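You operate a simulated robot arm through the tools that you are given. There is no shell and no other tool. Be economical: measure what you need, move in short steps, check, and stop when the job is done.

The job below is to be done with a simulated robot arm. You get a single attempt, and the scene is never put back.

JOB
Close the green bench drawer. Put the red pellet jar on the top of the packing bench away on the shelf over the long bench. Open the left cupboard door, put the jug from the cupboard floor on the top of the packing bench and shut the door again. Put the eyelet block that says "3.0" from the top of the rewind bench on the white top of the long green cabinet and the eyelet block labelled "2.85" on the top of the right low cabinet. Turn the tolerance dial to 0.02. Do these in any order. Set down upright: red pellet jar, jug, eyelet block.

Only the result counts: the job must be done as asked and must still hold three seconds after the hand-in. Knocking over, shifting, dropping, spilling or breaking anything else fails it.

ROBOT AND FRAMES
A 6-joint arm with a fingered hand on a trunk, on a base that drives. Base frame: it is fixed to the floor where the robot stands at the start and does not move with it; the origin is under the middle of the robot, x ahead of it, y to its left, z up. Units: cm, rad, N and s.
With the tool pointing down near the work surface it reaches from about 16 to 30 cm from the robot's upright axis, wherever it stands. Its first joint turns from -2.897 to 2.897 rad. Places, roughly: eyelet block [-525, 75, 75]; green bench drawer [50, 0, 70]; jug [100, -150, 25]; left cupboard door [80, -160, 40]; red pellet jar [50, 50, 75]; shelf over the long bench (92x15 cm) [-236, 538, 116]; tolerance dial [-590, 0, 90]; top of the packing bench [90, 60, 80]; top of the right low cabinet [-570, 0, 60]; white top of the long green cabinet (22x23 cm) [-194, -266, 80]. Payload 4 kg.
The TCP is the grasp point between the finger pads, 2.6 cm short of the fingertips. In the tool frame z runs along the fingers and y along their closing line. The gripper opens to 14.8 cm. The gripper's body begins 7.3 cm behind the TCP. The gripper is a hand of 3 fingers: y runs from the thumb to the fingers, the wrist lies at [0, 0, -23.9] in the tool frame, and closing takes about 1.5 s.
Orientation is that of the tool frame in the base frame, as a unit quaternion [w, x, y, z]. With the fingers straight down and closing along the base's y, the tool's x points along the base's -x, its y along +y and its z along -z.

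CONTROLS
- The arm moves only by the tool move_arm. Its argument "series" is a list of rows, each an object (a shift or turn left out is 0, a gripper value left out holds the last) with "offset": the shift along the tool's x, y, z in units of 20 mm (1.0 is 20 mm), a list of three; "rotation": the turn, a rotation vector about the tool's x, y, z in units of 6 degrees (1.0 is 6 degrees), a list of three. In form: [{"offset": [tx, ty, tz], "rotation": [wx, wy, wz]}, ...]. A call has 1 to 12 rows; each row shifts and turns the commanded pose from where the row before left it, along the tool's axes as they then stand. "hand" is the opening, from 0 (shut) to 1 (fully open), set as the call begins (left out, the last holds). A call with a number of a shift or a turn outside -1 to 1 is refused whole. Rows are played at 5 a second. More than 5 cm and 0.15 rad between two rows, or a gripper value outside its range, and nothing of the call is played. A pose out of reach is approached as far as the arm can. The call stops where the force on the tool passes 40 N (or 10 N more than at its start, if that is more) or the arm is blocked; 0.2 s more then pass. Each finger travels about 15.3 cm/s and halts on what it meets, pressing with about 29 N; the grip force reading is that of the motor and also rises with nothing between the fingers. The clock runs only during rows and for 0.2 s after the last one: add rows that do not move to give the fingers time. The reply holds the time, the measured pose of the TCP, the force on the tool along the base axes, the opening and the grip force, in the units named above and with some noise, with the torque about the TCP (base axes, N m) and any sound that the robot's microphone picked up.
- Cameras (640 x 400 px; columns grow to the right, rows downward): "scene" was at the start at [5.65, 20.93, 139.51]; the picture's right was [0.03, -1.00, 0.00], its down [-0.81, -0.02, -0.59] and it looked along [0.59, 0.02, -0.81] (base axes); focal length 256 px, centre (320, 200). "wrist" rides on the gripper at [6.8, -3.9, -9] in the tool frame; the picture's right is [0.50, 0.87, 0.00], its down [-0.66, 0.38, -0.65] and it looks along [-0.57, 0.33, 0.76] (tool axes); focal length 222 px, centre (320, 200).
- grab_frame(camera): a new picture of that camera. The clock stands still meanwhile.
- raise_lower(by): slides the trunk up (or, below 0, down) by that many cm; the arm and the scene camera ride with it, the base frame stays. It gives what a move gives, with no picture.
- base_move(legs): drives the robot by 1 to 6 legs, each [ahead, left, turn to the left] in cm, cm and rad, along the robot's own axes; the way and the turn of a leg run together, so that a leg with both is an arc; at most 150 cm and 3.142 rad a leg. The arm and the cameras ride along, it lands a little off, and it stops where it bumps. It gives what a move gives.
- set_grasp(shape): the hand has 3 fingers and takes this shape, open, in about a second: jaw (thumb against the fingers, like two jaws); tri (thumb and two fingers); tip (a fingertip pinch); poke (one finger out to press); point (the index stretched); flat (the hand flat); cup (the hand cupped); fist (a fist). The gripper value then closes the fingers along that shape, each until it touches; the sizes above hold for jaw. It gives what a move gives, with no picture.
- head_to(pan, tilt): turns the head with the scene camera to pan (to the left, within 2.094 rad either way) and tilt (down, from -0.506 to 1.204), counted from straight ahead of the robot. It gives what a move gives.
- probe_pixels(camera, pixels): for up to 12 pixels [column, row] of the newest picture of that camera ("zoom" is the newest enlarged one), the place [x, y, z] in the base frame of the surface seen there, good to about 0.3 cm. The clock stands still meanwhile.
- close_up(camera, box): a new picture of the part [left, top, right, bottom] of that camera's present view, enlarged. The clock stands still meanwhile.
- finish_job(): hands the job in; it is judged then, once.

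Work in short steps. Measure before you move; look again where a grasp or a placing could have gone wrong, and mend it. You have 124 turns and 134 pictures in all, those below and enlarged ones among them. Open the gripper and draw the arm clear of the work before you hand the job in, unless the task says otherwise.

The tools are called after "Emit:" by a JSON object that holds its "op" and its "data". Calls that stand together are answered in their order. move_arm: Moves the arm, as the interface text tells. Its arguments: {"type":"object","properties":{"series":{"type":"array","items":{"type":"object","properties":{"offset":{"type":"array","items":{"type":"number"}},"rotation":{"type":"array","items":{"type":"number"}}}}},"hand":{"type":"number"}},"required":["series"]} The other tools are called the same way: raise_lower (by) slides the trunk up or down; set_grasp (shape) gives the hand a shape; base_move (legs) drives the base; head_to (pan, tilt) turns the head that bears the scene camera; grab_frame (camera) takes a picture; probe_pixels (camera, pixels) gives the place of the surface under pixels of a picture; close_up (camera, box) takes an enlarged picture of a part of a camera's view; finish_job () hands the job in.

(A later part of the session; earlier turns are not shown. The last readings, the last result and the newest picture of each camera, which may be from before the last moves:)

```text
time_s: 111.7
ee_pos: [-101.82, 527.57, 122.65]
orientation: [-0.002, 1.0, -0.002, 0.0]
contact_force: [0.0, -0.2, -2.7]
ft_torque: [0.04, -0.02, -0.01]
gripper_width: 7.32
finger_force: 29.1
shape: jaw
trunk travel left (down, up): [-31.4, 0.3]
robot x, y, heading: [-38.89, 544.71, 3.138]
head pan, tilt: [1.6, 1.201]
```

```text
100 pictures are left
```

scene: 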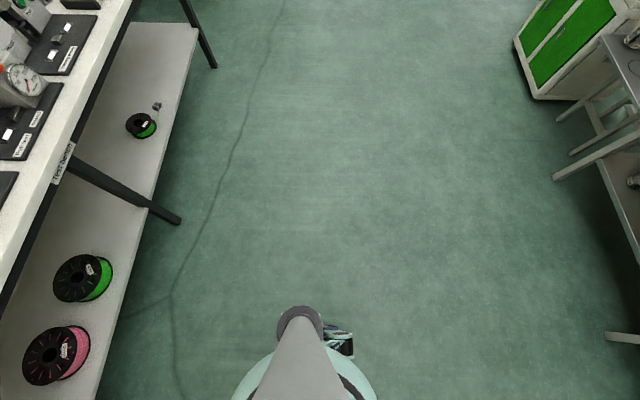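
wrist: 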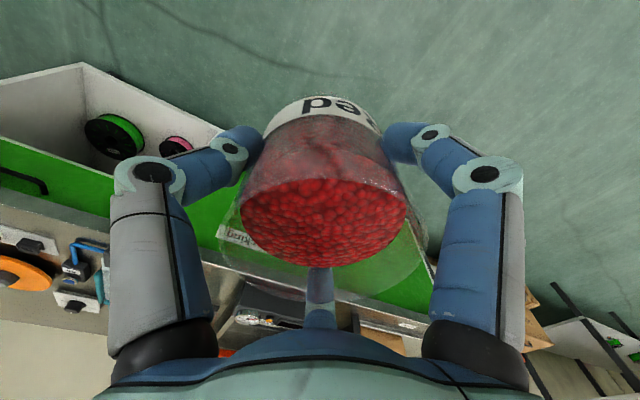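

The base looks compact. I retract slightly, centre the arm in front of the robot, then drive toward the bench and check the clearance.

Emit:
{"op": "move_arm", "data": {"series": [{"offset": [1, 0, -0.5]}, {"offset": [1, 0, -0.5]}, {"offset": [1, -1, -0.3]}, {"offset": [1, -1, 0]}, {"offset": [0, -1, 0]}, {"offset": [0, -1, 0]}, {"offset": [0, -1, 0]}, {"offset": [0, -1, 0]}, {"offset": [0, -1, 0]}, {"offset": [0, -1, 0]}, {"offset": [0, -0.5, 0]}]}}

Emit:
{"op": "base_move", "data": {"legs": [[106, 9.5, 0]]}}

Emit:
{"op": "head_to", "data": {"pan": 0.4, "tilt": 1.1}}

Emit:
{"op": "grab_frame", "data": {"camera": "scene"}}

Emit:
{"op": "grab_frame", "data": {"camera": "wrist"}}

```text
time_s: 114.0
ee_pos: [-93.91, 544.6, 125.28]
orientation: [-0.002, 1.0, -0.002, 0.0]
contact_force: [-0.5, -0.4, -3.9]
ft_torque: [0.05, -0.01, 0.01]
gripper_width: 7.3
finger_force: 29.0
shape: jaw
trunk travel left (down, up): [-31.4, 0.3]
robot x, y, heading: [-38.82, 544.83, 3.137]
head pan, tilt: [1.6, 1.201]
```

```text
time_s: 119.6
ee_pos: [-200.87, 535.31, 125.24]
orientation: [-0.001, 1.0, -0.001, 0.0]
contact_force: [0.5, 0.1, -3.5]
ft_torque: [0.01, 0.01, 0.0]
gripper_width: 7.28
finger_force: 28.9
shape: jaw
trunk travel left (down, up): [-31.4, 0.3]
robot x, y, heading: [-146.03, 535.63, 3.14]
head pan, tilt: [1.6, 1.201]
```

```text
time_s: 121.0
ee_pos: [-200.76, 535.35, 125.15]
orientation: [-0.001, 1.0, -0.001, -0.001]
contact_force: [-0.2, 0.1, -1.7]
ft_torque: [0.0, 0.0, 0.01]
gripper_width: 7.27
finger_force: 29.5
shape: jaw
trunk travel left (down, up): [-31.4, 0.3]
robot x, y, heading: [-145.63, 535.78, 3.139]
head pan, tilt: [0.4, 1.1]
```

```text
99 pictures are left
```

scene: 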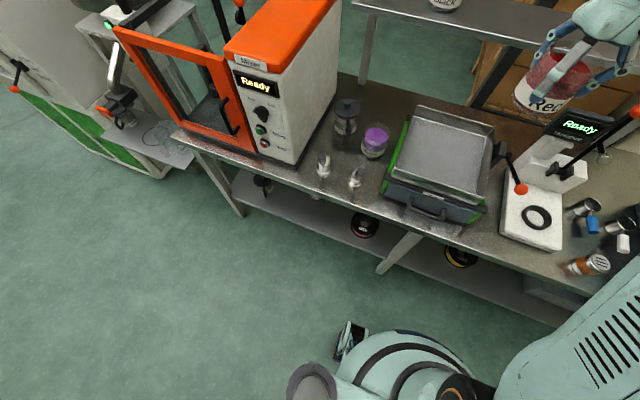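

```text
98 pictures are left
```

wrist: 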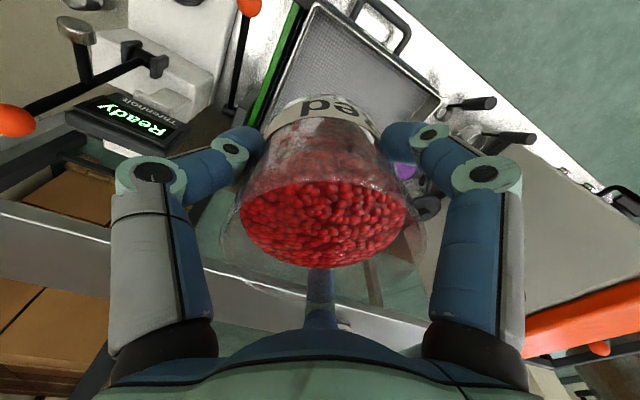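

I probe the robot's frontmost foot against the bench edge, and the jar's bottom.

Emit:
{"op": "probe_pixels", "data": {"camera": "scene", "pixels": [[352, 325], [345, 345], [400, 335], [330, 380], [450, 232], [420, 280], [500, 300], [525, 112], [540, 118], [520, 20], [460, 10], [520, 185]]}}

```text
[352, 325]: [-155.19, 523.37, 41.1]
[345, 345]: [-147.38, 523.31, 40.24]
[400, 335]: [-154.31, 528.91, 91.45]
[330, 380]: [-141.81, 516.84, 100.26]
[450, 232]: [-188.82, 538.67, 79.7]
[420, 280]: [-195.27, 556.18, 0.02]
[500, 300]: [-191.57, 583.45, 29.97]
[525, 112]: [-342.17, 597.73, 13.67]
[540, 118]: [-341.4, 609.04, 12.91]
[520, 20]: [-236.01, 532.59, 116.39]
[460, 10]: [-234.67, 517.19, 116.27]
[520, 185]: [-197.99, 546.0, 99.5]
```

The foot front is only ~10 cm ahead of the axis and the bench edge is at −189, so I drive 24 cm closer and then extend toward the shelf.

Emit:
{"op": "base_move", "data": {"legs": [[24, 0, 0]]}}

Emit:
{"op": "move_arm", "data": {"series": [{"offset": [-1, 0, 0]}, {"offset": [-1, 0, 0]}, {"offset": [-1, 0, 0]}, {"offset": [-0.8, 0, 0]}]}}

Emit:
{"op": "head_to", "data": {"pan": 0.2, "tilt": 0.6}}

Emit:
{"op": "grab_frame", "data": {"camera": "scene"}}

Emit:
{"op": "grab_frame", "data": {"camera": "wrist"}}

```text
time_s: 122.5
ee_pos: [-218.54, 536.36, 125.18]
orientation: [-0.003, 1.0, -0.004, 0.002]
contact_force: [-0.2, 0.2, -3.3]
ft_torque: [0.0, 0.04, 0.01]
gripper_width: 7.3
finger_force: 28.8
shape: jaw
trunk travel left (down, up): [-31.4, 0.3]
robot x, y, heading: [-163.5, 536.24, 3.131]
head pan, tilt: [0.4, 1.1]
stopped in leg 1: the robot was blocked; the commanded pose is now the measured one
```

```text
time_s: 123.5
ee_pos: [-225.96, 536.32, 124.97]
orientation: [-0.001, 1.0, -0.004, 0.0]
contact_force: [0.5, -1.1, -3.3]
ft_torque: [0.02, -0.06, -0.02]
gripper_width: 7.29
finger_force: 28.6
shape: jaw
trunk travel left (down, up): [-31.4, 0.3]
robot x, y, heading: [-163.21, 536.09, 3.13]
head pan, tilt: [0.4, 1.1]
```

```text
time_s: 124.5
ee_pos: [-225.86, 536.44, 124.99]
orientation: [-0.002, 1.0, -0.005, 0.001]
contact_force: [-1.0, 0.6, -3.3]
ft_torque: [-0.02, -0.01, 0.01]
gripper_width: 7.29
finger_force: 28.7
shape: jaw
trunk travel left (down, up): [-31.4, 0.3]
robot x, y, heading: [-163.48, 536.21, 3.129]
head pan, tilt: [0.201, 0.6]
```

```text
97 pictures are left
```

scene: 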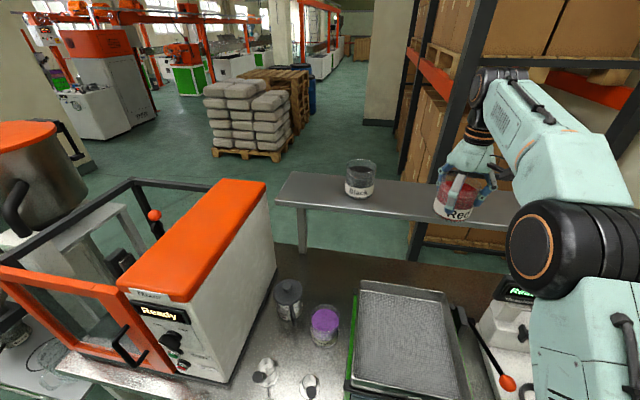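

```text
96 pictures are left
```

wrist: 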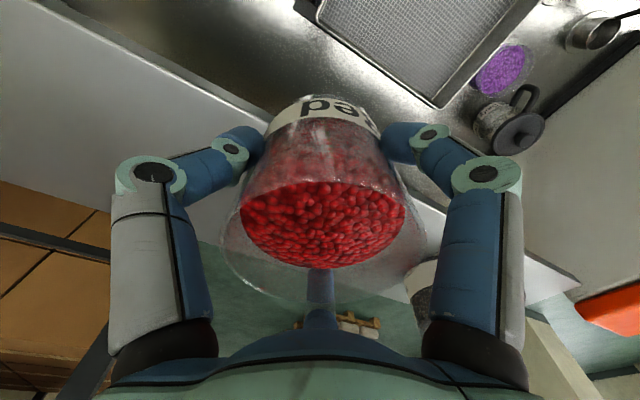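

The base is blocked at the bench, leaving the arm ~3 cm short with a vertical tool. I tilt the hand just 9° forward to gain reach; the jar's base edge will settle flat on release.

Emit:
{"op": "move_arm", "data": {"series": [{"rotation": [0, -0.75, 0]}, {"rotation": [0, -0.75, 0]}, {"offset": [-0.8, 0, 0.12]}, {"offset": [-0.8, 0, 0.12]}, {"offset": [-0.8, 0, 0.12]}, {"offset": [-0.8, 0, 0.12]}]}}

Emit:
{"op": "grab_frame", "data": {"camera": "scene"}}

Emit:
{"op": "close_up", "data": {"camera": "scene", "box": [340, 120, 540, 245]}}

```text
time_s: 125.8
ee_pos: [-230.96, 536.76, 124.83]
orientation: [-0.002, 0.997, -0.007, -0.079]
contact_force: [-0.7, 0.2, -3.5]
ft_torque: [0.02, -0.01, -0.03]
gripper_width: 7.29
finger_force: 28.8
shape: jaw
out of reach, approached as far as the arm can: row 6
trunk travel left (down, up): [-31.4, 0.3]
robot x, y, heading: [-163.48, 536.66, 3.127]
head pan, tilt: [0.201, 0.6]
```

```text
95 pictures are left
```

scene: 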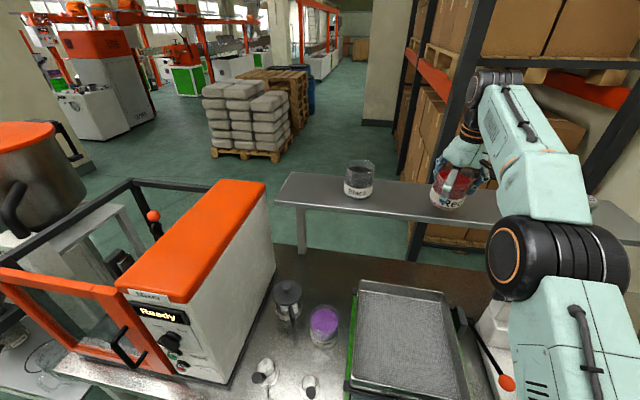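

```text
3.20 times, centred on (440, 182) of scene
```

zoom: 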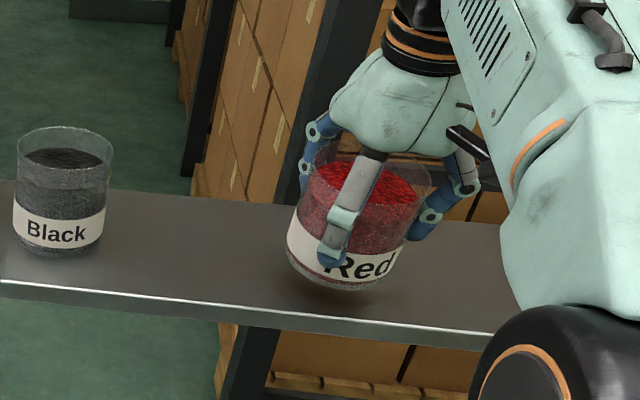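

The jar's base will land ~1.5 cm inside the shelf's front edge. I lower gently in small steps.

Emit:
{"op": "move_arm", "data": {"series": [{"offset": [0.03, 0, 0.2]}, {"offset": [0.03, 0, 0.2]}, {"offset": [0.03, 0, 0.2]}, {"offset": [0.03, 0, 0.2]}, {"offset": [0.01, 0, 0.07]}, {"offset": [0.01, 0, 0.07]}, {}]}}

Emit:
{"op": "close_up", "data": {"camera": "scene", "box": [340, 120, 540, 245]}}

```text
time_s: 127.5
ee_pos: [-231.2, 536.73, 123.04]
orientation: [-0.002, 0.997, -0.006, -0.078]
contact_force: [-1.1, -0.8, -3.1]
ft_torque: [0.05, -0.11, 0.0]
gripper_width: 7.29
finger_force: 28.7
shape: jaw
trunk travel left (down, up): [-31.4, 0.3]
robot x, y, heading: [-163.25, 536.26, 3.127]
head pan, tilt: [0.201, 0.6]
```

```text
3.20 times, centred on (440, 182) of scene
```

zoom: 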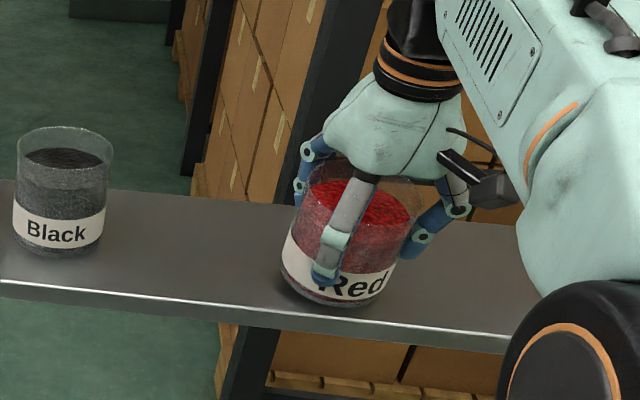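

Not yet in contact. I push 1 cm further back and keep lowering in small steps.

Emit:
{"op": "move_arm", "data": {"series": [{"offset": [-0.5, 0, 0.08]}, {"offset": [0.01, 0, 0.08]}, {"offset": [0.01, 0, 0.08]}, {"offset": [0.01, 0, 0.08]}, {}]}}

Emit:
{"op": "move_arm", "data": {"series": [{"offset": [0.01, 0, 0.08]}, {"offset": [0.01, 0, 0.08]}, {}]}}

Emit:
{"op": "close_up", "data": {"camera": "scene", "box": [340, 120, 540, 245]}}

```text
time_s: 128.7
ee_pos: [-232.15, 536.77, 122.62]
orientation: [-0.002, 0.997, -0.007, -0.078]
contact_force: [-1.2, 0.4, 5.6]
ft_torque: [-0.02, -0.12, -0.01]
gripper_width: 7.27
finger_force: 28.6
shape: jaw
trunk travel left (down, up): [-31.4, 0.3]
robot x, y, heading: [-163.19, 536.03, 3.128]
head pan, tilt: [0.201, 0.6]
```

```text
time_s: 129.4
ee_pos: [-232.05, 536.92, 122.44]
orientation: [-0.002, 0.997, -0.007, -0.079]
contact_force: [-5.5, 2.7, 20.8]
ft_torque: [0.18, -0.27, 0.09]
gripper_width: 7.34
finger_force: 29.2
shape: jaw
trunk travel left (down, up): [-31.4, 0.3]
robot x, y, heading: [-163.21, 535.76, 3.127]
head pan, tilt: [0.201, 0.6]
```

```text
3.20 times, centred on (440, 182) of scene
```

zoom: 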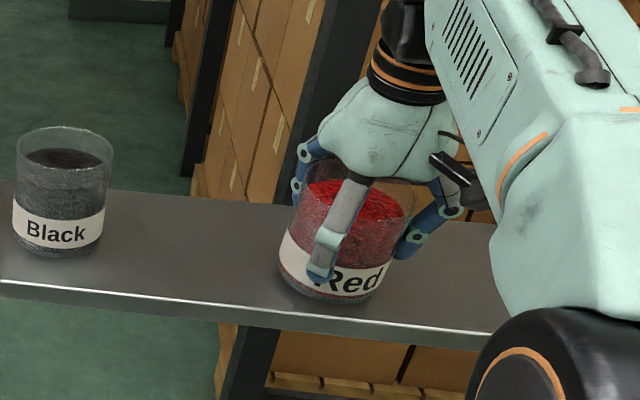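

The jar touches the shelf (21 N). I open slightly first and check that it settles.

Emit:
{"op": "move_arm", "data": {"hand": 0.56, "series": [{}, {}, {}, {}]}}

Emit:
{"op": "close_up", "data": {"camera": "scene", "box": [340, 120, 540, 245]}}

Emit:
{"op": "grab_frame", "data": {"camera": "wrist"}}

```text
time_s: 130.4
ee_pos: [-232.1, 536.69, 122.2]
orientation: [-0.001, 0.997, -0.007, -0.076]
contact_force: [-1.3, 0.4, -0.3]
ft_torque: [-0.06, -0.01, 0.02]
gripper_width: 8.32
finger_force: 0.0
shape: jaw
trunk travel left (down, up): [-31.4, 0.3]
robot x, y, heading: [-163.37, 536.53, 3.13]
head pan, tilt: [0.201, 0.6]
```

```text
3.20 times, centred on (440, 182) of scene
```

zoom: 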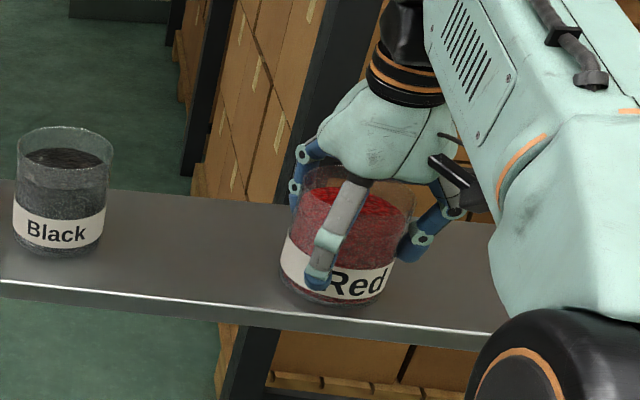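

```text
90 pictures are left
```

wrist: 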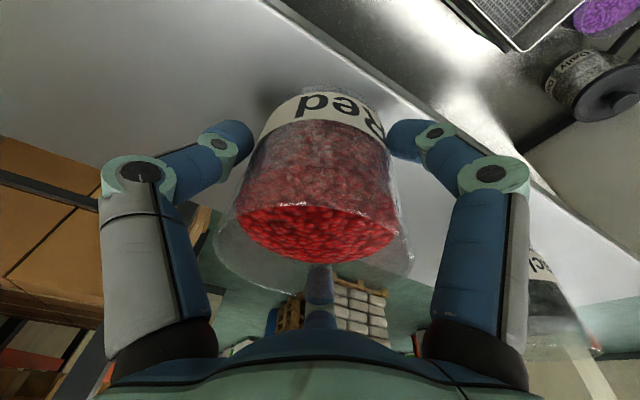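

The jar stands upright on the shelf. I open wider and rise straight up, then retract.

Emit:
{"op": "move_arm", "data": {"hand": 0.78, "series": [{}, {}, {}, {"offset": [-0.1, 0, -0.6]}, {"offset": [-0.1, 0, -0.6]}, {"offset": [-0.1, 0, -0.6]}, {"offset": [0.15, 0, -0.9]}, {"offset": [0.15, 0, -0.9]}, {"offset": [0.15, 0, -0.9]}, {"offset": [0.3, 0, -0.9]}]}}

Emit:
{"op": "grab_frame", "data": {"camera": "scene"}}

```text
time_s: 132.7
ee_pos: [-227.77, 536.67, 131.02]
orientation: [-0.002, 0.997, -0.007, -0.077]
contact_force: [0.2, 1.2, 0.1]
ft_torque: [-0.03, 0.05, 0.0]
gripper_width: 11.53
finger_force: 0.1
shape: jaw
out of reach, approached as far as the arm can: row 5, 6, 7, 9
trunk travel left (down, up): [-31.4, 0.3]
robot x, y, heading: [-162.72, 535.99, 3.125]
head pan, tilt: [0.201, 0.6]
```

```text
89 pictures are left
```

scene: 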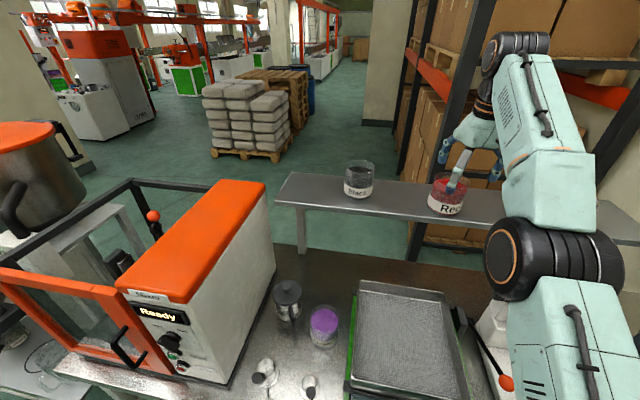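

The jar stands well. I raise a bit more and back away, then tuck the arm and check the jar.

Emit:
{"op": "move_arm", "data": {"series": [{"offset": [0.3, 0, -0.9]}, {"offset": [0.3, 0, -0.9]}, {"offset": [0.8, 0, -0.3], "rotation": [0, 0.75, 0]}, {"offset": [0.8, 0, -0.3], "rotation": [0, 0.75, 0]}]}}

Emit:
{"op": "base_move", "data": {"legs": [[-90, 0, 0]]}}

Emit:
{"op": "grab_frame", "data": {"camera": "scene"}}

Emit:
{"op": "close_up", "data": {"camera": "scene", "box": [200, 80, 440, 230]}}

```text
time_s: 133.7
ee_pos: [-221.43, 536.65, 134.45]
orientation: [-0.002, 1.0, -0.007, -0.001]
contact_force: [-0.1, 0.1, 0.3]
ft_torque: [-0.05, 0.05, 0.0]
gripper_width: 11.54
finger_force: 0.0
shape: jaw
out of reach, approached as far as the arm can: row 2, 3, 4
trunk travel left (down, up): [-31.4, 0.3]
robot x, y, heading: [-163.11, 535.86, 3.123]
head pan, tilt: [0.201, 0.6]
```

```text
time_s: 138.4
ee_pos: [-131.11, 535.4, 134.24]
orientation: [-0.002, 1.0, -0.005, -0.001]
contact_force: [-0.9, 0.7, -0.3]
ft_torque: [-0.02, 0.0, 0.0]
gripper_width: 11.52
finger_force: 0.2
shape: jaw
trunk travel left (down, up): [-31.4, 0.3]
robot x, y, heading: [-72.29, 535.25, 3.132]
head pan, tilt: [0.201, 0.6]
```

```text
88 pictures are left
```

scene: 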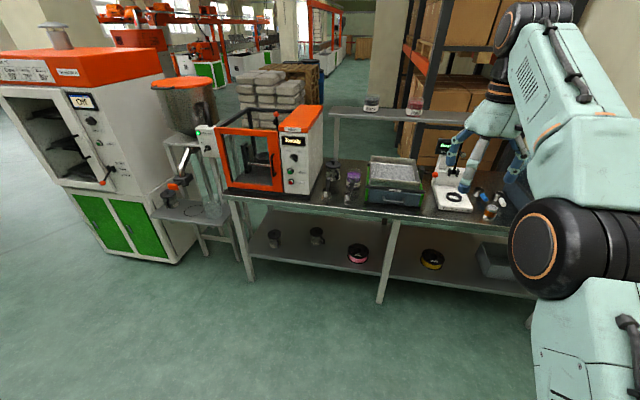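

```text
2.67 times, centred on (320, 155) of scene
```

zoom: 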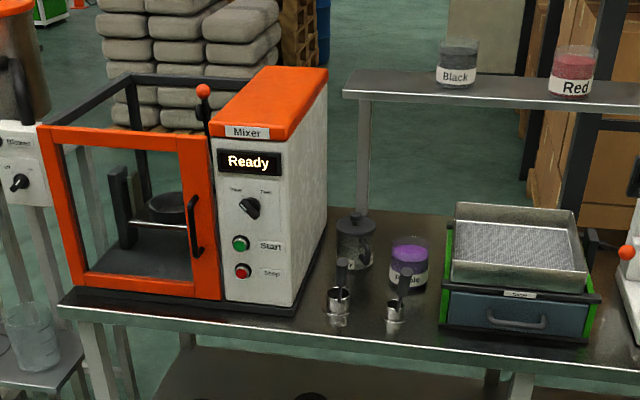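

The red jar is done, beside the black one. Next the jug: I turn to heading 0, drive back along the corridor and look at the cupboard.

Emit:
{"op": "base_move", "data": {"legs": [[0, 0, -3.13], [0, -150, 0], [0, -150, 0], [0, -150, 0], [0, -150, 0]]}}

Emit:
{"op": "head_to", "data": {"pan": -0.5, "tilt": 0.6}}

Emit:
{"op": "grab_frame", "data": {"camera": "scene"}}

```text
time_s: 197.5
ee_pos: [-4.6, -62.07, 134.3]
orientation: [0.002, -0.007, 1.0, -0.001]
contact_force: [0.0, 1.1, -0.1]
ft_torque: [0.0, 0.01, 0.01]
gripper_width: 11.53
finger_force: 0.1
shape: jaw
trunk travel left (down, up): [-31.4, 0.3]
robot x, y, heading: [-62.94, -63.32, 0.013]
head pan, tilt: [0.201, 0.6]
```

```text
time_s: 198.6
ee_pos: [-4.46, -61.91, 134.38]
orientation: [0.0, -0.008, 1.0, -0.001]
contact_force: [0.5, 1.2, 0.6]
ft_torque: [0.01, 0.0, -0.05]
gripper_width: 11.55
finger_force: 0.0
shape: jaw
trunk travel left (down, up): [-31.4, 0.3]
robot x, y, heading: [-62.79, -63.22, 0.012]
head pan, tilt: [-0.499, 0.6]
```

```text
86 pictures are left
```

scene: 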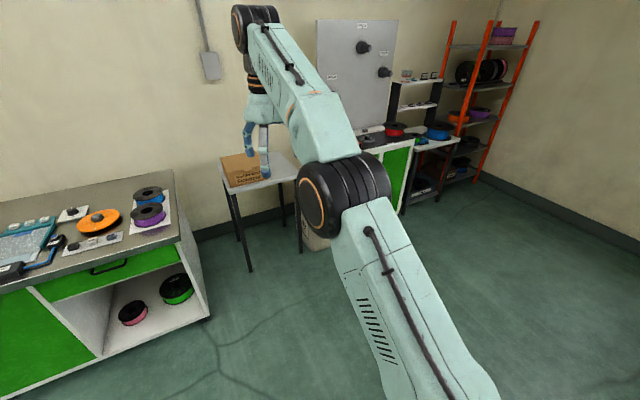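

The cupboard is the green-doored station around column 390. I drive in front of it and look.

Emit:
{"op": "base_move", "data": {"legs": [[0, -75, -0.012]]}}

Emit:
{"op": "head_to", "data": {"pan": 0, "tilt": 0.75}}

Emit:
{"op": "grab_frame", "data": {"camera": "scene"}}

```text
time_s: 205.6
ee_pos: [-3.91, -137.57, 134.36]
orientation: [0.001, -0.003, 1.0, -0.002]
contact_force: [0.4, 0.3, -0.2]
ft_torque: [0.02, 0.01, 0.0]
gripper_width: 11.51
finger_force: 0.1
shape: jaw
trunk travel left (down, up): [-31.4, 0.3]
robot x, y, heading: [-62.34, -138.35, 0.004]
head pan, tilt: [-0.499, 0.6]
```

```text
time_s: 206.5
ee_pos: [-3.9, -137.63, 134.25]
orientation: [0.0, -0.003, 1.0, -0.002]
contact_force: [-0.9, -0.2, -0.1]
ft_torque: [-0.03, 0.01, 0.01]
gripper_width: 11.53
finger_force: 0.0
shape: jaw
trunk travel left (down, up): [-31.4, 0.3]
robot x, y, heading: [-62.59, -138.17, 0.006]
head pan, tilt: [0.0, 0.75]
```

```text
85 pictures are left
```

scene: 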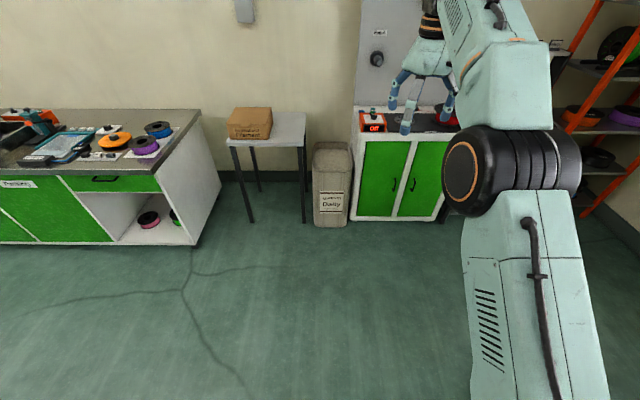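

The cupboard's two green doors show at (383,180) and (422,180). I zoom and probe.

Emit:
{"op": "close_up", "data": {"camera": "scene", "box": [330, 100, 490, 230]}}

Emit:
{"op": "probe_pixels", "data": {"camera": "scene", "pixels": [[394, 184], [395, 178], [393, 192], [365, 180], [400, 180], [367, 142], [408, 142], [361, 215], [398, 215], [411, 182], [330, 160], [354, 150]]}}

```text
3.08 times, centred on (410, 165) of scene
```

zoom: 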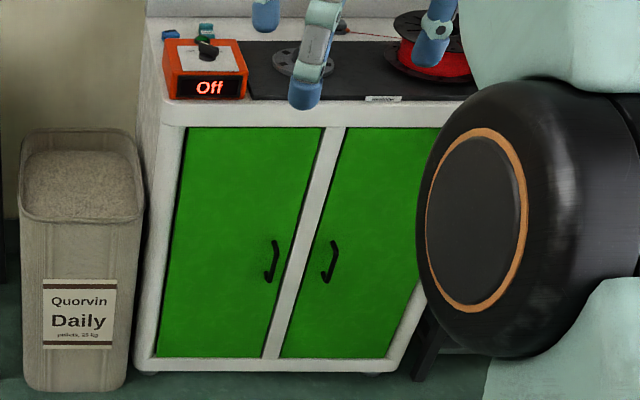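

```text
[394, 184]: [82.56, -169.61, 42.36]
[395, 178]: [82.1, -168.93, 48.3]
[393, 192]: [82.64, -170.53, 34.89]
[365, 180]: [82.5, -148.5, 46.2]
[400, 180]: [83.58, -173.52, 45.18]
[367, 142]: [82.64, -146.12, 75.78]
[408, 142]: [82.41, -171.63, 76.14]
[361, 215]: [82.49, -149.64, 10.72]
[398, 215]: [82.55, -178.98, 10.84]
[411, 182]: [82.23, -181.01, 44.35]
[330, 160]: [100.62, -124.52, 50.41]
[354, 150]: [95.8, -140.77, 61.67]
```

The left door spans y −146…−173, handle bar at y≈−169, z 36–48. I turn the hand horizontal and bring it down to handle height while still far from the cupboard.

Emit:
{"op": "move_arm", "data": {"hand": 0.5, "series": [{"rotation": [0, -1, 0]}, {"rotation": [0, -1, 0]}, {"rotation": [0, -1, 0]}, {"rotation": [0, -1, 0]}, {"rotation": [0, -1, 0]}, {"rotation": [0, -1, 0]}, {"rotation": [0, -1, 0]}, {"rotation": [0, -1, 0]}, {"rotation": [0, -1, 0]}, {"rotation": [0, -1, 0]}, {"rotation": [0, -1, 0]}, {"rotation": [0, -1, 0]}]}}

Emit:
{"op": "move_arm", "data": {"series": [{"rotation": [0, -1, 0]}, {"rotation": [0, -1, 0]}, {"offset": [1, 0, 0]}, {"offset": [1, 0, 0]}, {"offset": [1, 0, 0]}, {"offset": [1, 0, 0]}, {"offset": [1, 0, 0]}, {"offset": [1, 0, 0]}, {"offset": [1, 0, 0]}, {"offset": [1, 0, 0]}]}}

Emit:
{"op": "raise_lower", "data": {"by": -31}}

Emit:
{"op": "move_arm", "data": {"series": [{"offset": [1, 0, 0]}, {"offset": [1, 0, 0]}, {"offset": [1, 0, 0]}, {"offset": [1, 0, 0]}, {"offset": [1, 0, 0]}, {"offset": [1, 0, 0]}, {"offset": [1, 0, 0]}, {"offset": [1, 0, 0]}, {"offset": [1, 0, 0]}, {"offset": [1, 0, 0]}, {"offset": [1, 0, 0]}, {"offset": [1, 0, 0]}]}}

Emit:
{"op": "grab_frame", "data": {"camera": "scene"}}

```text
time_s: 209.1
ee_pos: [-3.94, -137.69, 134.27]
orientation: [0.589, -0.004, 0.808, 0.001]
contact_force: [0.3, -0.6, 0.4]
ft_torque: [0.02, -0.01, 0.01]
gripper_width: 7.47
finger_force: 0.0
shape: jaw
trunk travel left (down, up): [-31.4, 0.3]
robot x, y, heading: [-62.39, -137.93, 0.006]
head pan, tilt: [0.0, 0.75]
```

```text
time_s: 211.3
ee_pos: [-5.52, -137.72, 118.38]
orientation: [0.669, -0.003, 0.743, 0.001]
contact_force: [0.8, 0.6, 0.3]
ft_torque: [0.0, -0.04, -0.01]
gripper_width: 7.43
finger_force: 0.2
shape: jaw
trunk travel left (down, up): [-31.4, 0.3]
robot x, y, heading: [-62.34, -138.14, 0.007]
head pan, tilt: [0.0, 0.75]
```

```text
time_s: 214.4
ee_pos: [-5.54, -137.68, 87.4]
orientation: [0.67, -0.004, 0.742, 0.002]
contact_force: [0.0, 0.1, -0.6]
ft_torque: [-0.01, -0.01, 0.01]
gripper_width: 7.42
finger_force: 0.2
shape: jaw
trunk travel left (down, up): [-0.4, 31.3]
robot x, y, heading: [-62.5, -138.21, 0.004]
head pan, tilt: [0.0, 0.75]
```

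```text
time_s: 217.0
ee_pos: [-8.0, -137.64, 63.6]
orientation: [0.67, -0.004, 0.742, 0.002]
contact_force: [-0.3, 0.2, -0.9]
ft_torque: [0.01, 0.01, -0.01]
gripper_width: 7.44
finger_force: 0.0
shape: jaw
trunk travel left (down, up): [-0.4, 31.3]
robot x, y, heading: [-62.21, -137.95, 0.008]
head pan, tilt: [0.0, 0.75]
```

```text
83 pictures are left
```

scene: 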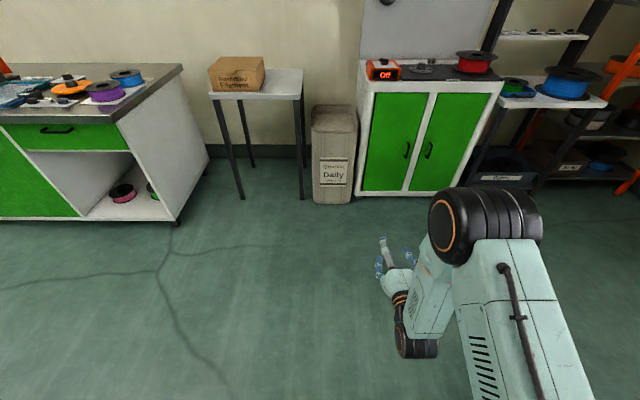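

Good so far. I go down another 21 cm, then drive until the hand is ~10 cm before the handle.

Emit:
{"op": "move_arm", "data": {"series": [{"offset": [1, 0, 0]}, {"offset": [1, 0, 0]}, {"offset": [1, 0, 0]}, {"offset": [1, 0, 0]}, {"offset": [1, 0, 0]}, {"offset": [1, 0, 0]}, {"offset": [1, 0, 0]}, {"offset": [1, 0, 0]}, {"offset": [1, 0, 0]}, {"offset": [0.4, 0, 0], "rotation": [0, -1, 0]}]}}

Emit:
{"op": "base_move", "data": {"legs": [[76, -31.5, 0]]}}

Emit:
{"op": "grab_frame", "data": {"camera": "wrist"}}

Emit:
{"op": "grab_frame", "data": {"camera": "scene"}}

```text
time_s: 219.2
ee_pos: [-9.9, -137.85, 44.88]
orientation: [0.708, -0.004, 0.706, 0.001]
contact_force: [0.0, 0.1, 0.7]
ft_torque: [0.01, 0.0, -0.04]
gripper_width: 7.42
finger_force: 0.0
shape: jaw
trunk travel left (down, up): [-0.4, 31.3]
robot x, y, heading: [-62.47, -138.1, 0.006]
head pan, tilt: [0.0, 0.75]
```

```text
time_s: 223.6
ee_pos: [66.15, -169.17, 44.92]
orientation: [0.708, -0.001, 0.706, -0.001]
contact_force: [1.2, 0.2, 0.3]
ft_torque: [0.0, 0.02, 0.0]
gripper_width: 7.44
finger_force: 0.1
shape: jaw
trunk travel left (down, up): [-0.4, 31.3]
robot x, y, heading: [13.5, -169.45, -0.0]
head pan, tilt: [0.0, 0.75]
```

```text
82 pictures are left
```

wrist: 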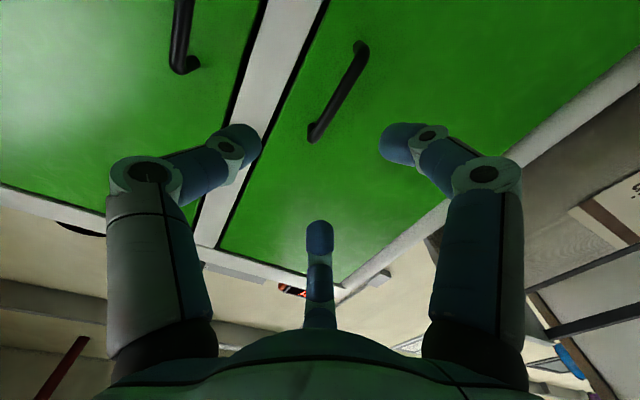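

```text
81 pictures are left
```

scene: 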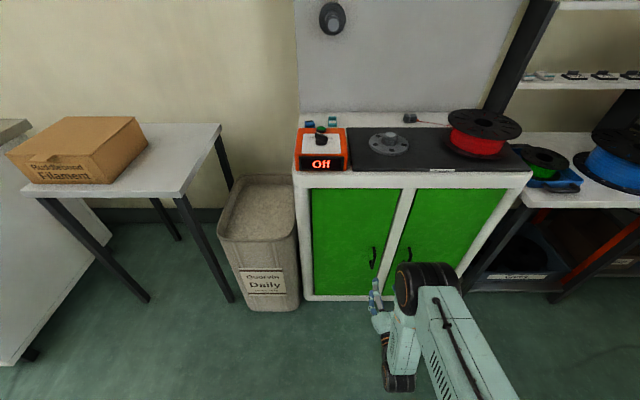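

The handle spans (315,132)–(358,48) in the wrist view. I probe it.

Emit:
{"op": "probe_pixels", "data": {"camera": "wrist", "pixels": [[338, 92], [345, 80], [330, 108], [320, 125], [352, 62], [280, 120], [270, 60], [245, 60]]}}

```text
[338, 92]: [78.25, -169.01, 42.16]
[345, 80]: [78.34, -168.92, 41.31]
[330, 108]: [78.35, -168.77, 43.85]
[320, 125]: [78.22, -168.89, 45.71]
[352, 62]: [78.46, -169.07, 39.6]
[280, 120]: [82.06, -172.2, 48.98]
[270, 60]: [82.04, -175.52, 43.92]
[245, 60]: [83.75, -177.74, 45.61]
```

Bar front is at x=78.3, y≈−169, z 37–47. I lower 2.6 cm, advance 12.3 cm and close on the bar.

Emit:
{"op": "move_arm", "data": {"series": [{"offset": [0.65, 0, 0]}, {"offset": [0.65, 0, 0]}]}}

Emit:
{"op": "base_move", "data": {"legs": [[12.2, 0.2, 0]]}}

Emit:
{"op": "move_arm", "data": {"hand": 0, "series": [{}, {}, {}, {}, {}, {}, {}, {}]}}

Emit:
{"op": "grab_frame", "data": {"camera": "wrist"}}

```text
time_s: 224.2
ee_pos: [66.23, -169.27, 42.17]
orientation: [0.708, -0.002, 0.706, -0.001]
contact_force: [0.0, -1.0, 0.3]
ft_torque: [-0.01, 0.03, 0.03]
gripper_width: 7.43
finger_force: 0.0
shape: jaw
trunk travel left (down, up): [-0.4, 31.3]
robot x, y, heading: [13.98, -169.57, -0.001]
head pan, tilt: [0.0, 0.75]
```

```text
time_s: 225.4
ee_pos: [78.2, -169.09, 42.17]
orientation: [0.708, -0.001, 0.707, 0.0]
contact_force: [-1.5, -0.4, -0.4]
ft_torque: [0.02, 0.03, -0.01]
gripper_width: 7.43
finger_force: 0.1
shape: jaw
trunk travel left (down, up): [-0.4, 31.3]
robot x, y, heading: [25.21, -169.43, -0.002]
head pan, tilt: [0.0, 0.75]
```

```text
time_s: 227.2
ee_pos: [78.18, -169.06, 42.26]
orientation: [0.708, -0.002, 0.706, 0.0]
contact_force: [4.5, 4.8, 0.8]
ft_torque: [0.03, -0.03, -0.03]
gripper_width: 0.45
finger_force: 29.0
shape: jaw
trunk travel left (down, up): [-0.4, 31.3]
robot x, y, heading: [25.64, -168.99, -0.002]
head pan, tilt: [0.0, 0.75]
```

```text
80 pictures are left
```

wrist: 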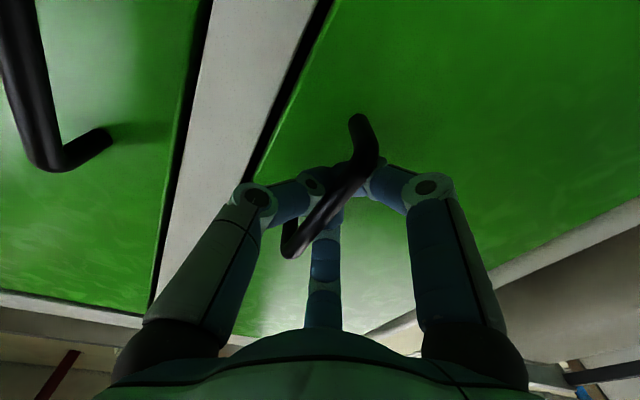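

The fingers wrap behind the bar. I pull by driving an arc about the hinge at (82.5,−146), 0.2 rad first, then more.

Emit:
{"op": "base_move", "data": {"legs": [[-4.7, 11.4, -0.2]]}}

Emit:
{"op": "grab_frame", "data": {"camera": "wrist"}}

```text
time_s: 228.9
ee_pos: [73.75, -167.65, 42.26]
orientation: [0.704, 0.07, 0.703, -0.072]
contact_force: [1.7, 1.7, -0.4]
ft_torque: [0.01, 0.01, 0.04]
gripper_width: 0.4
finger_force: 28.8
shape: jaw
trunk travel left (down, up): [-0.4, 31.3]
robot x, y, heading: [22.09, -157.25, -0.206]
head pan, tilt: [0.0, 0.75]
```

```text
79 pictures are left
```

wrist: 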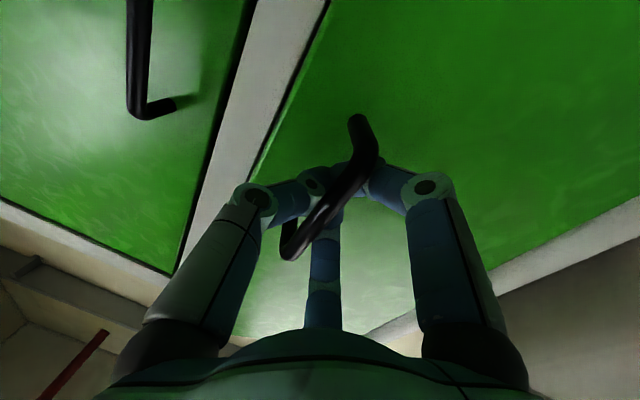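

The door follows. I continue the arc to about 0.8 rad.

Emit:
{"op": "base_move", "data": {"legs": [[-7.0, 17.1, -0.3], [-7.0, 17.1, -0.3]]}}

Emit:
{"op": "grab_frame", "data": {"camera": "scene"}}

Emit:
{"op": "grab_frame", "data": {"camera": "wrist"}}

```text
time_s: 232.8
ee_pos: [62.99, -158.82, 42.21]
orientation: [0.651, 0.276, 0.65, -0.278]
contact_force: [-0.8, 0.1, -0.8]
ft_torque: [0.01, -0.02, 0.03]
gripper_width: 0.36
finger_force: 29.2
shape: jaw
trunk travel left (down, up): [-0.4, 31.3]
robot x, y, heading: [26.59, -120.99, -0.81]
head pan, tilt: [0.0, 0.75]
```

```text
78 pictures are left
```

scene: 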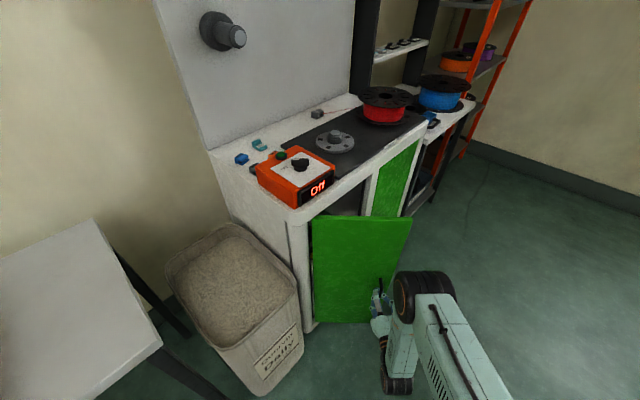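

```text
77 pictures are left
```

wrist: 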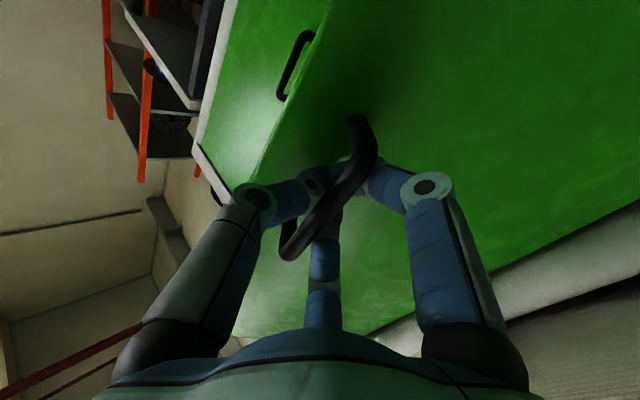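

The door is ~46° open. I check the side table's and bin's clearance before continuing.

Emit:
{"op": "probe_pixels", "data": {"camera": "scene", "pixels": [[160, 343], [90, 390], [95, 222], [262, 390], [300, 330], [40, 300], [330, 300], [410, 218]]}}

```text
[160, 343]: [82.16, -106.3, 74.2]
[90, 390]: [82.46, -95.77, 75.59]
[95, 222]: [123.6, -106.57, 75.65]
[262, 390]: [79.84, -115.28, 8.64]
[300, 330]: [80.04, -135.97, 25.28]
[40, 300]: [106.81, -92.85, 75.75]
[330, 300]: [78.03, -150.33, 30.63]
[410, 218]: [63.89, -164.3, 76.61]
```

The table front is at x=82, so I can continue to ~1.3 rad, then release.

Emit:
{"op": "base_move", "data": {"legs": [[-5.8, 14.3, -0.25], [-5.8, 14.3, -0.25]]}}

Emit:
{"op": "move_arm", "data": {"hand": 0.5, "series": [{}, {}, {}, {}, {"offset": [0, 0, -1]}, {"offset": [0, 0, -1]}, {"offset": [0, 0, -1]}, {"offset": [0, 0, -1]}, {"offset": [0, 0, -1]}]}}

Emit:
{"op": "grab_frame", "data": {"camera": "scene"}}

```text
time_s: 236.2
ee_pos: [59.67, -147.84, 42.16]
orientation: [0.562, 0.428, 0.562, -0.43]
contact_force: [-5.6, -0.6, -0.5]
ft_torque: [0.03, 0.01, 0.02]
gripper_width: 0.35
finger_force: 28.9
shape: jaw
trunk travel left (down, up): [-0.4, 31.3]
robot x, y, heading: [45.94, -97.31, -1.307]
head pan, tilt: [0.0, 0.75]
```

```text
time_s: 238.2
ee_pos: [58.39, -142.83, 41.08]
orientation: [0.561, 0.429, 0.563, -0.429]
contact_force: [0.2, -0.3, -0.6]
ft_torque: [0.02, 0.01, 0.03]
gripper_width: 7.4
finger_force: 0.0
shape: jaw
out of reach, approached as far as the arm can: row 7, 8, 9
trunk travel left (down, up): [-0.4, 31.3]
robot x, y, heading: [45.72, -97.17, -1.308]
head pan, tilt: [0.0, 0.75]
```

```text
76 pictures are left
```

scene: 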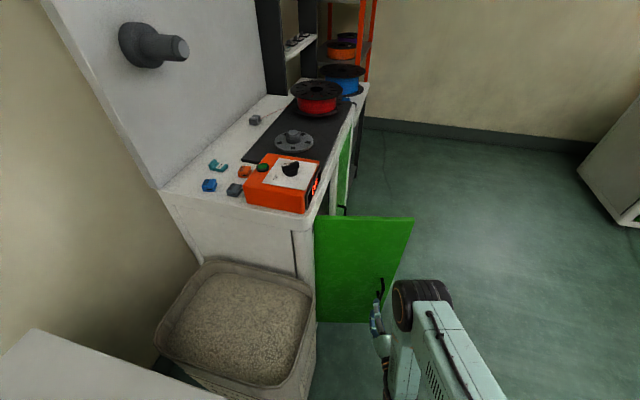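

The door is ~75° open and released. I back off, circle round in front of the cupboard and look inside.

Emit:
{"op": "base_move", "data": {"legs": [[-15, 0, 0], [0, -55, 0], [0, 0, 1.308], [0, -65, 0]]}}

Emit:
{"op": "head_to", "data": {"pan": 0.1, "tilt": 0.75}}

Emit:
{"op": "grab_frame", "data": {"camera": "scene"}}

Emit:
{"op": "close_up", "data": {"camera": "scene", "box": [240, 110, 440, 290]}}

Emit:
{"op": "grab_frame", "data": {"camera": "wrist"}}

```text
time_s: 253.4
ee_pos: [35.82, -161.3, 41.08]
orientation: [0.706, 0.001, 0.708, -0.004]
contact_force: [0.1, 0.5, 0.0]
ft_torque: [-0.02, -0.01, -0.04]
gripper_width: 7.32
finger_force: 0.0
shape: jaw
trunk travel left (down, up): [-0.4, 31.3]
robot x, y, heading: [-11.17, -160.76, -0.009]
head pan, tilt: [0.0, 0.75]
```

```text
time_s: 254.1
ee_pos: [35.75, -161.32, 41.09]
orientation: [0.707, 0.001, 0.707, -0.003]
contact_force: [-0.5, -0.2, 1.3]
ft_torque: [0.01, 0.01, -0.01]
gripper_width: 7.39
finger_force: 0.1
shape: jaw
trunk travel left (down, up): [-0.4, 31.3]
robot x, y, heading: [-11.54, -161.44, -0.01]
head pan, tilt: [0.099, 0.75]
```

```text
75 pictures are left
```

scene: 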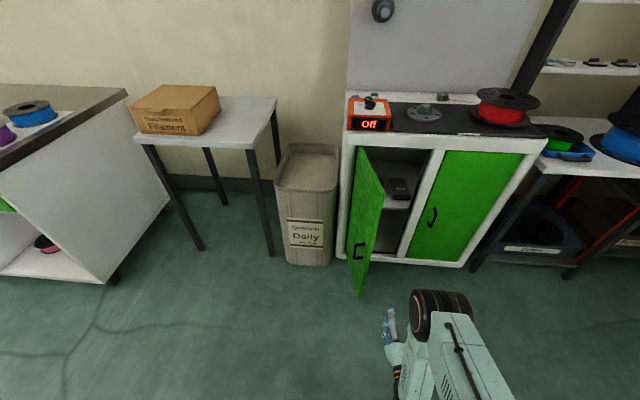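

```text
2.22 times, centred on (340, 200) of scene
```

zoom: 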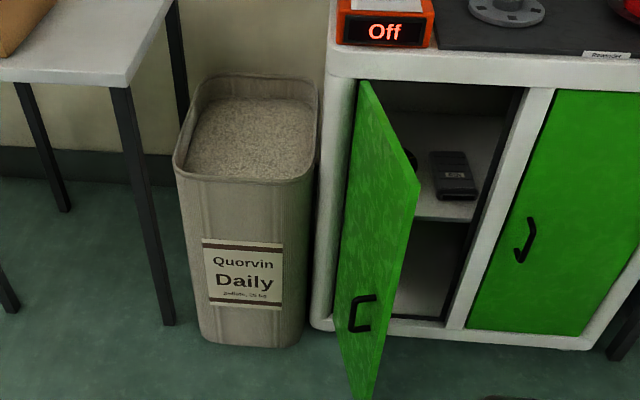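

```text
73 pictures are left
```

wrist: 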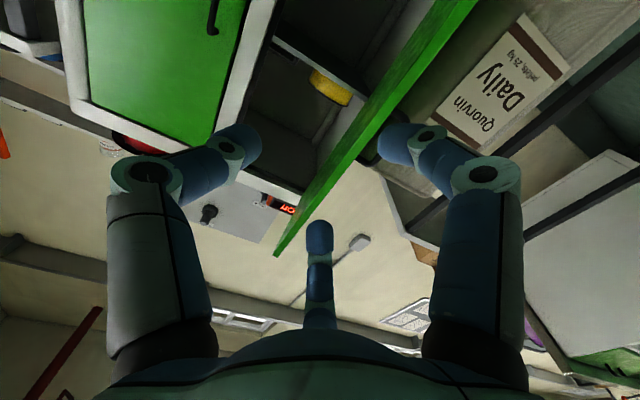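

The door still hides the jug, so I push it further open from its inner side: right, forward, then left.

Emit:
{"op": "base_move", "data": {"legs": [[0, -9, 0.009], [27, 0, 0], [0, 25, 0]]}}

Emit:
{"op": "grab_frame", "data": {"camera": "scene"}}

Emit:
{"op": "base_move", "data": {"legs": [[0, -10, 0], [-30, 0, 0], [0, -8, 0]]}}

Emit:
{"op": "grab_frame", "data": {"camera": "scene"}}

Emit:
{"op": "grab_frame", "data": {"camera": "wrist"}}

```text
time_s: 259.4
ee_pos: [62.63, -144.86, 41.01]
orientation: [0.707, -0.002, 0.708, 0.0]
contact_force: [-0.1, -0.3, 0.0]
ft_torque: [0.01, -0.02, 0.01]
gripper_width: 7.35
finger_force: 0.1
shape: jaw
trunk travel left (down, up): [-0.4, 31.3]
robot x, y, heading: [15.22, -145.17, 0.004]
head pan, tilt: [0.099, 0.75]
```

```text
72 pictures are left
```

scene: 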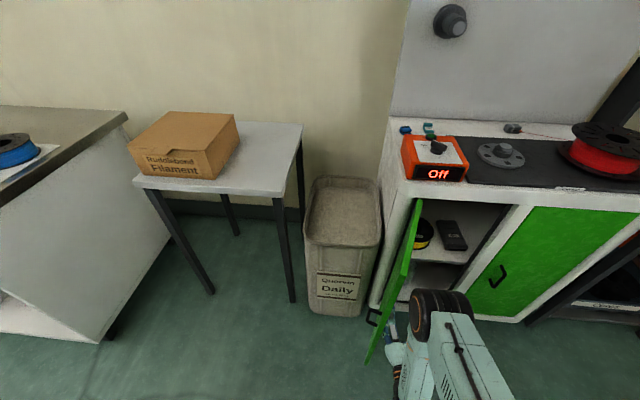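

```text
time_s: 263.6
ee_pos: [32.91, -162.98, 41.1]
orientation: [0.707, -0.003, 0.707, 0.001]
contact_force: [0.2, 0.2, 0.4]
ft_torque: [-0.02, -0.04, -0.01]
gripper_width: 7.36
finger_force: 0.0
shape: jaw
trunk travel left (down, up): [-0.4, 31.3]
robot x, y, heading: [-14.14, -163.47, 0.003]
head pan, tilt: [0.099, 0.75]
```

```text
71 pictures are left
```

scene: 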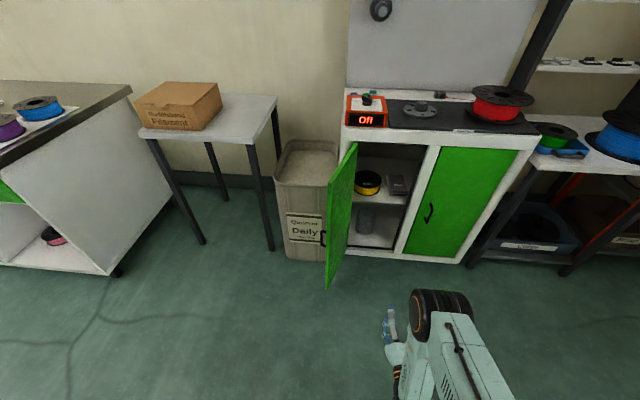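

```text
70 pictures are left
```

wrist: 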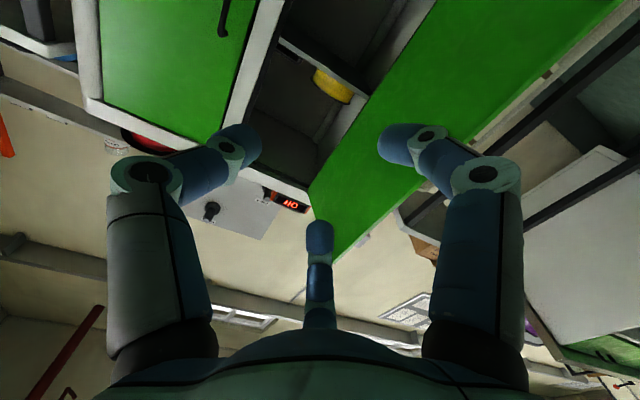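

The door is fully open and the jug shows at about (365,218). I zoom and probe.

Emit:
{"op": "close_up", "data": {"camera": "scene", "box": [335, 140, 435, 265]}}

Emit:
{"op": "probe_pixels", "data": {"camera": "scene", "pixels": [[365, 214], [365, 230], [359, 220], [372, 220], [375, 242], [390, 235], [352, 240], [370, 197], [398, 200], [365, 204], [400, 225], [348, 200]]}}

```text
3.20 times, centred on (385, 202) of scene
```

zoom: 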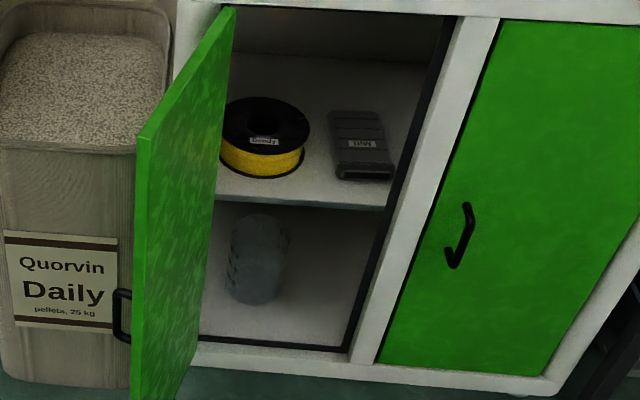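

```text
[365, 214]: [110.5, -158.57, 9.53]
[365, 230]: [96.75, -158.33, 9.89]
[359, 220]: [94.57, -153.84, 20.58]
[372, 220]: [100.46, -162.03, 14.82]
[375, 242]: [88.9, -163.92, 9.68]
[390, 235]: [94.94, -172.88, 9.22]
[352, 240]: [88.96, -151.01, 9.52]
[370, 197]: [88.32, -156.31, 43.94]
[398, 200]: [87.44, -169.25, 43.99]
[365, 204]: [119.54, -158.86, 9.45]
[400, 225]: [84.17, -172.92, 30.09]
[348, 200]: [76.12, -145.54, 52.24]
```

The jug is a clear beaker (~9 cm wide, ~11 cm tall) around (98,−158). I tilt the hand to 45° down, which makes the wrist camera look forward, and peek at it.

Emit:
{"op": "move_arm", "data": {"hand": 0.8, "series": [{"rotation": [0, 0.94, 0]}, {"rotation": [0, 0.94, 0]}, {"rotation": [0, 0.94, 0]}, {"rotation": [0, 0.94, 0]}, {"rotation": [0, 0.94, 0]}, {"rotation": [0, 0.94, 0]}, {"rotation": [0, 0.94, 0]}, {"rotation": [0, 0.94, 0]}, {"offset": [0.7, 0, 0.7]}, {"offset": [0.7, 0, 0.7]}, {"offset": [0.7, 0, 0.7]}, {"offset": [0.7, 0, 0.7]}]}}

Emit:
{"op": "base_move", "data": {"legs": [[30, 0, 0]]}}

Emit:
{"op": "grab_frame", "data": {"camera": "wrist"}}

Emit:
{"op": "grab_frame", "data": {"camera": "scene"}}

```text
time_s: 266.2
ee_pos: [33.0, -162.89, 33.07]
orientation: [0.381, -0.003, 0.925, 0.0]
contact_force: [1.2, 0.4, -0.4]
ft_torque: [0.01, -0.01, -0.01]
gripper_width: 11.81
finger_force: 0.1
shape: jaw
trunk travel left (down, up): [-0.4, 31.3]
robot x, y, heading: [-14.52, -163.36, 0.001]
head pan, tilt: [0.099, 0.75]
```

```text
time_s: 268.2
ee_pos: [62.97, -162.76, 33.16]
orientation: [0.381, -0.004, 0.924, 0.0]
contact_force: [0.1, 0.1, 0.0]
ft_torque: [-0.01, 0.01, 0.02]
gripper_width: 11.82
finger_force: 0.1
shape: jaw
trunk travel left (down, up): [-0.4, 31.3]
robot x, y, heading: [15.48, -163.26, 0.004]
head pan, tilt: [0.099, 0.75]
```

```text
68 pictures are left
```

wrist: 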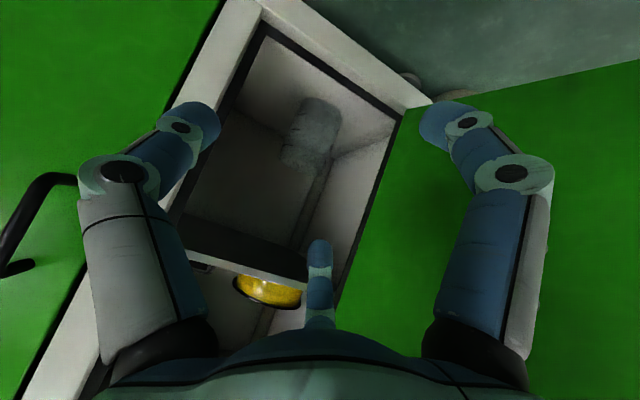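

```text
67 pictures are left
```

scene: 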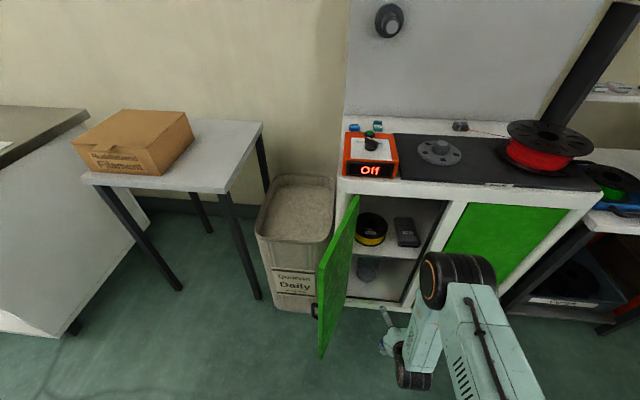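

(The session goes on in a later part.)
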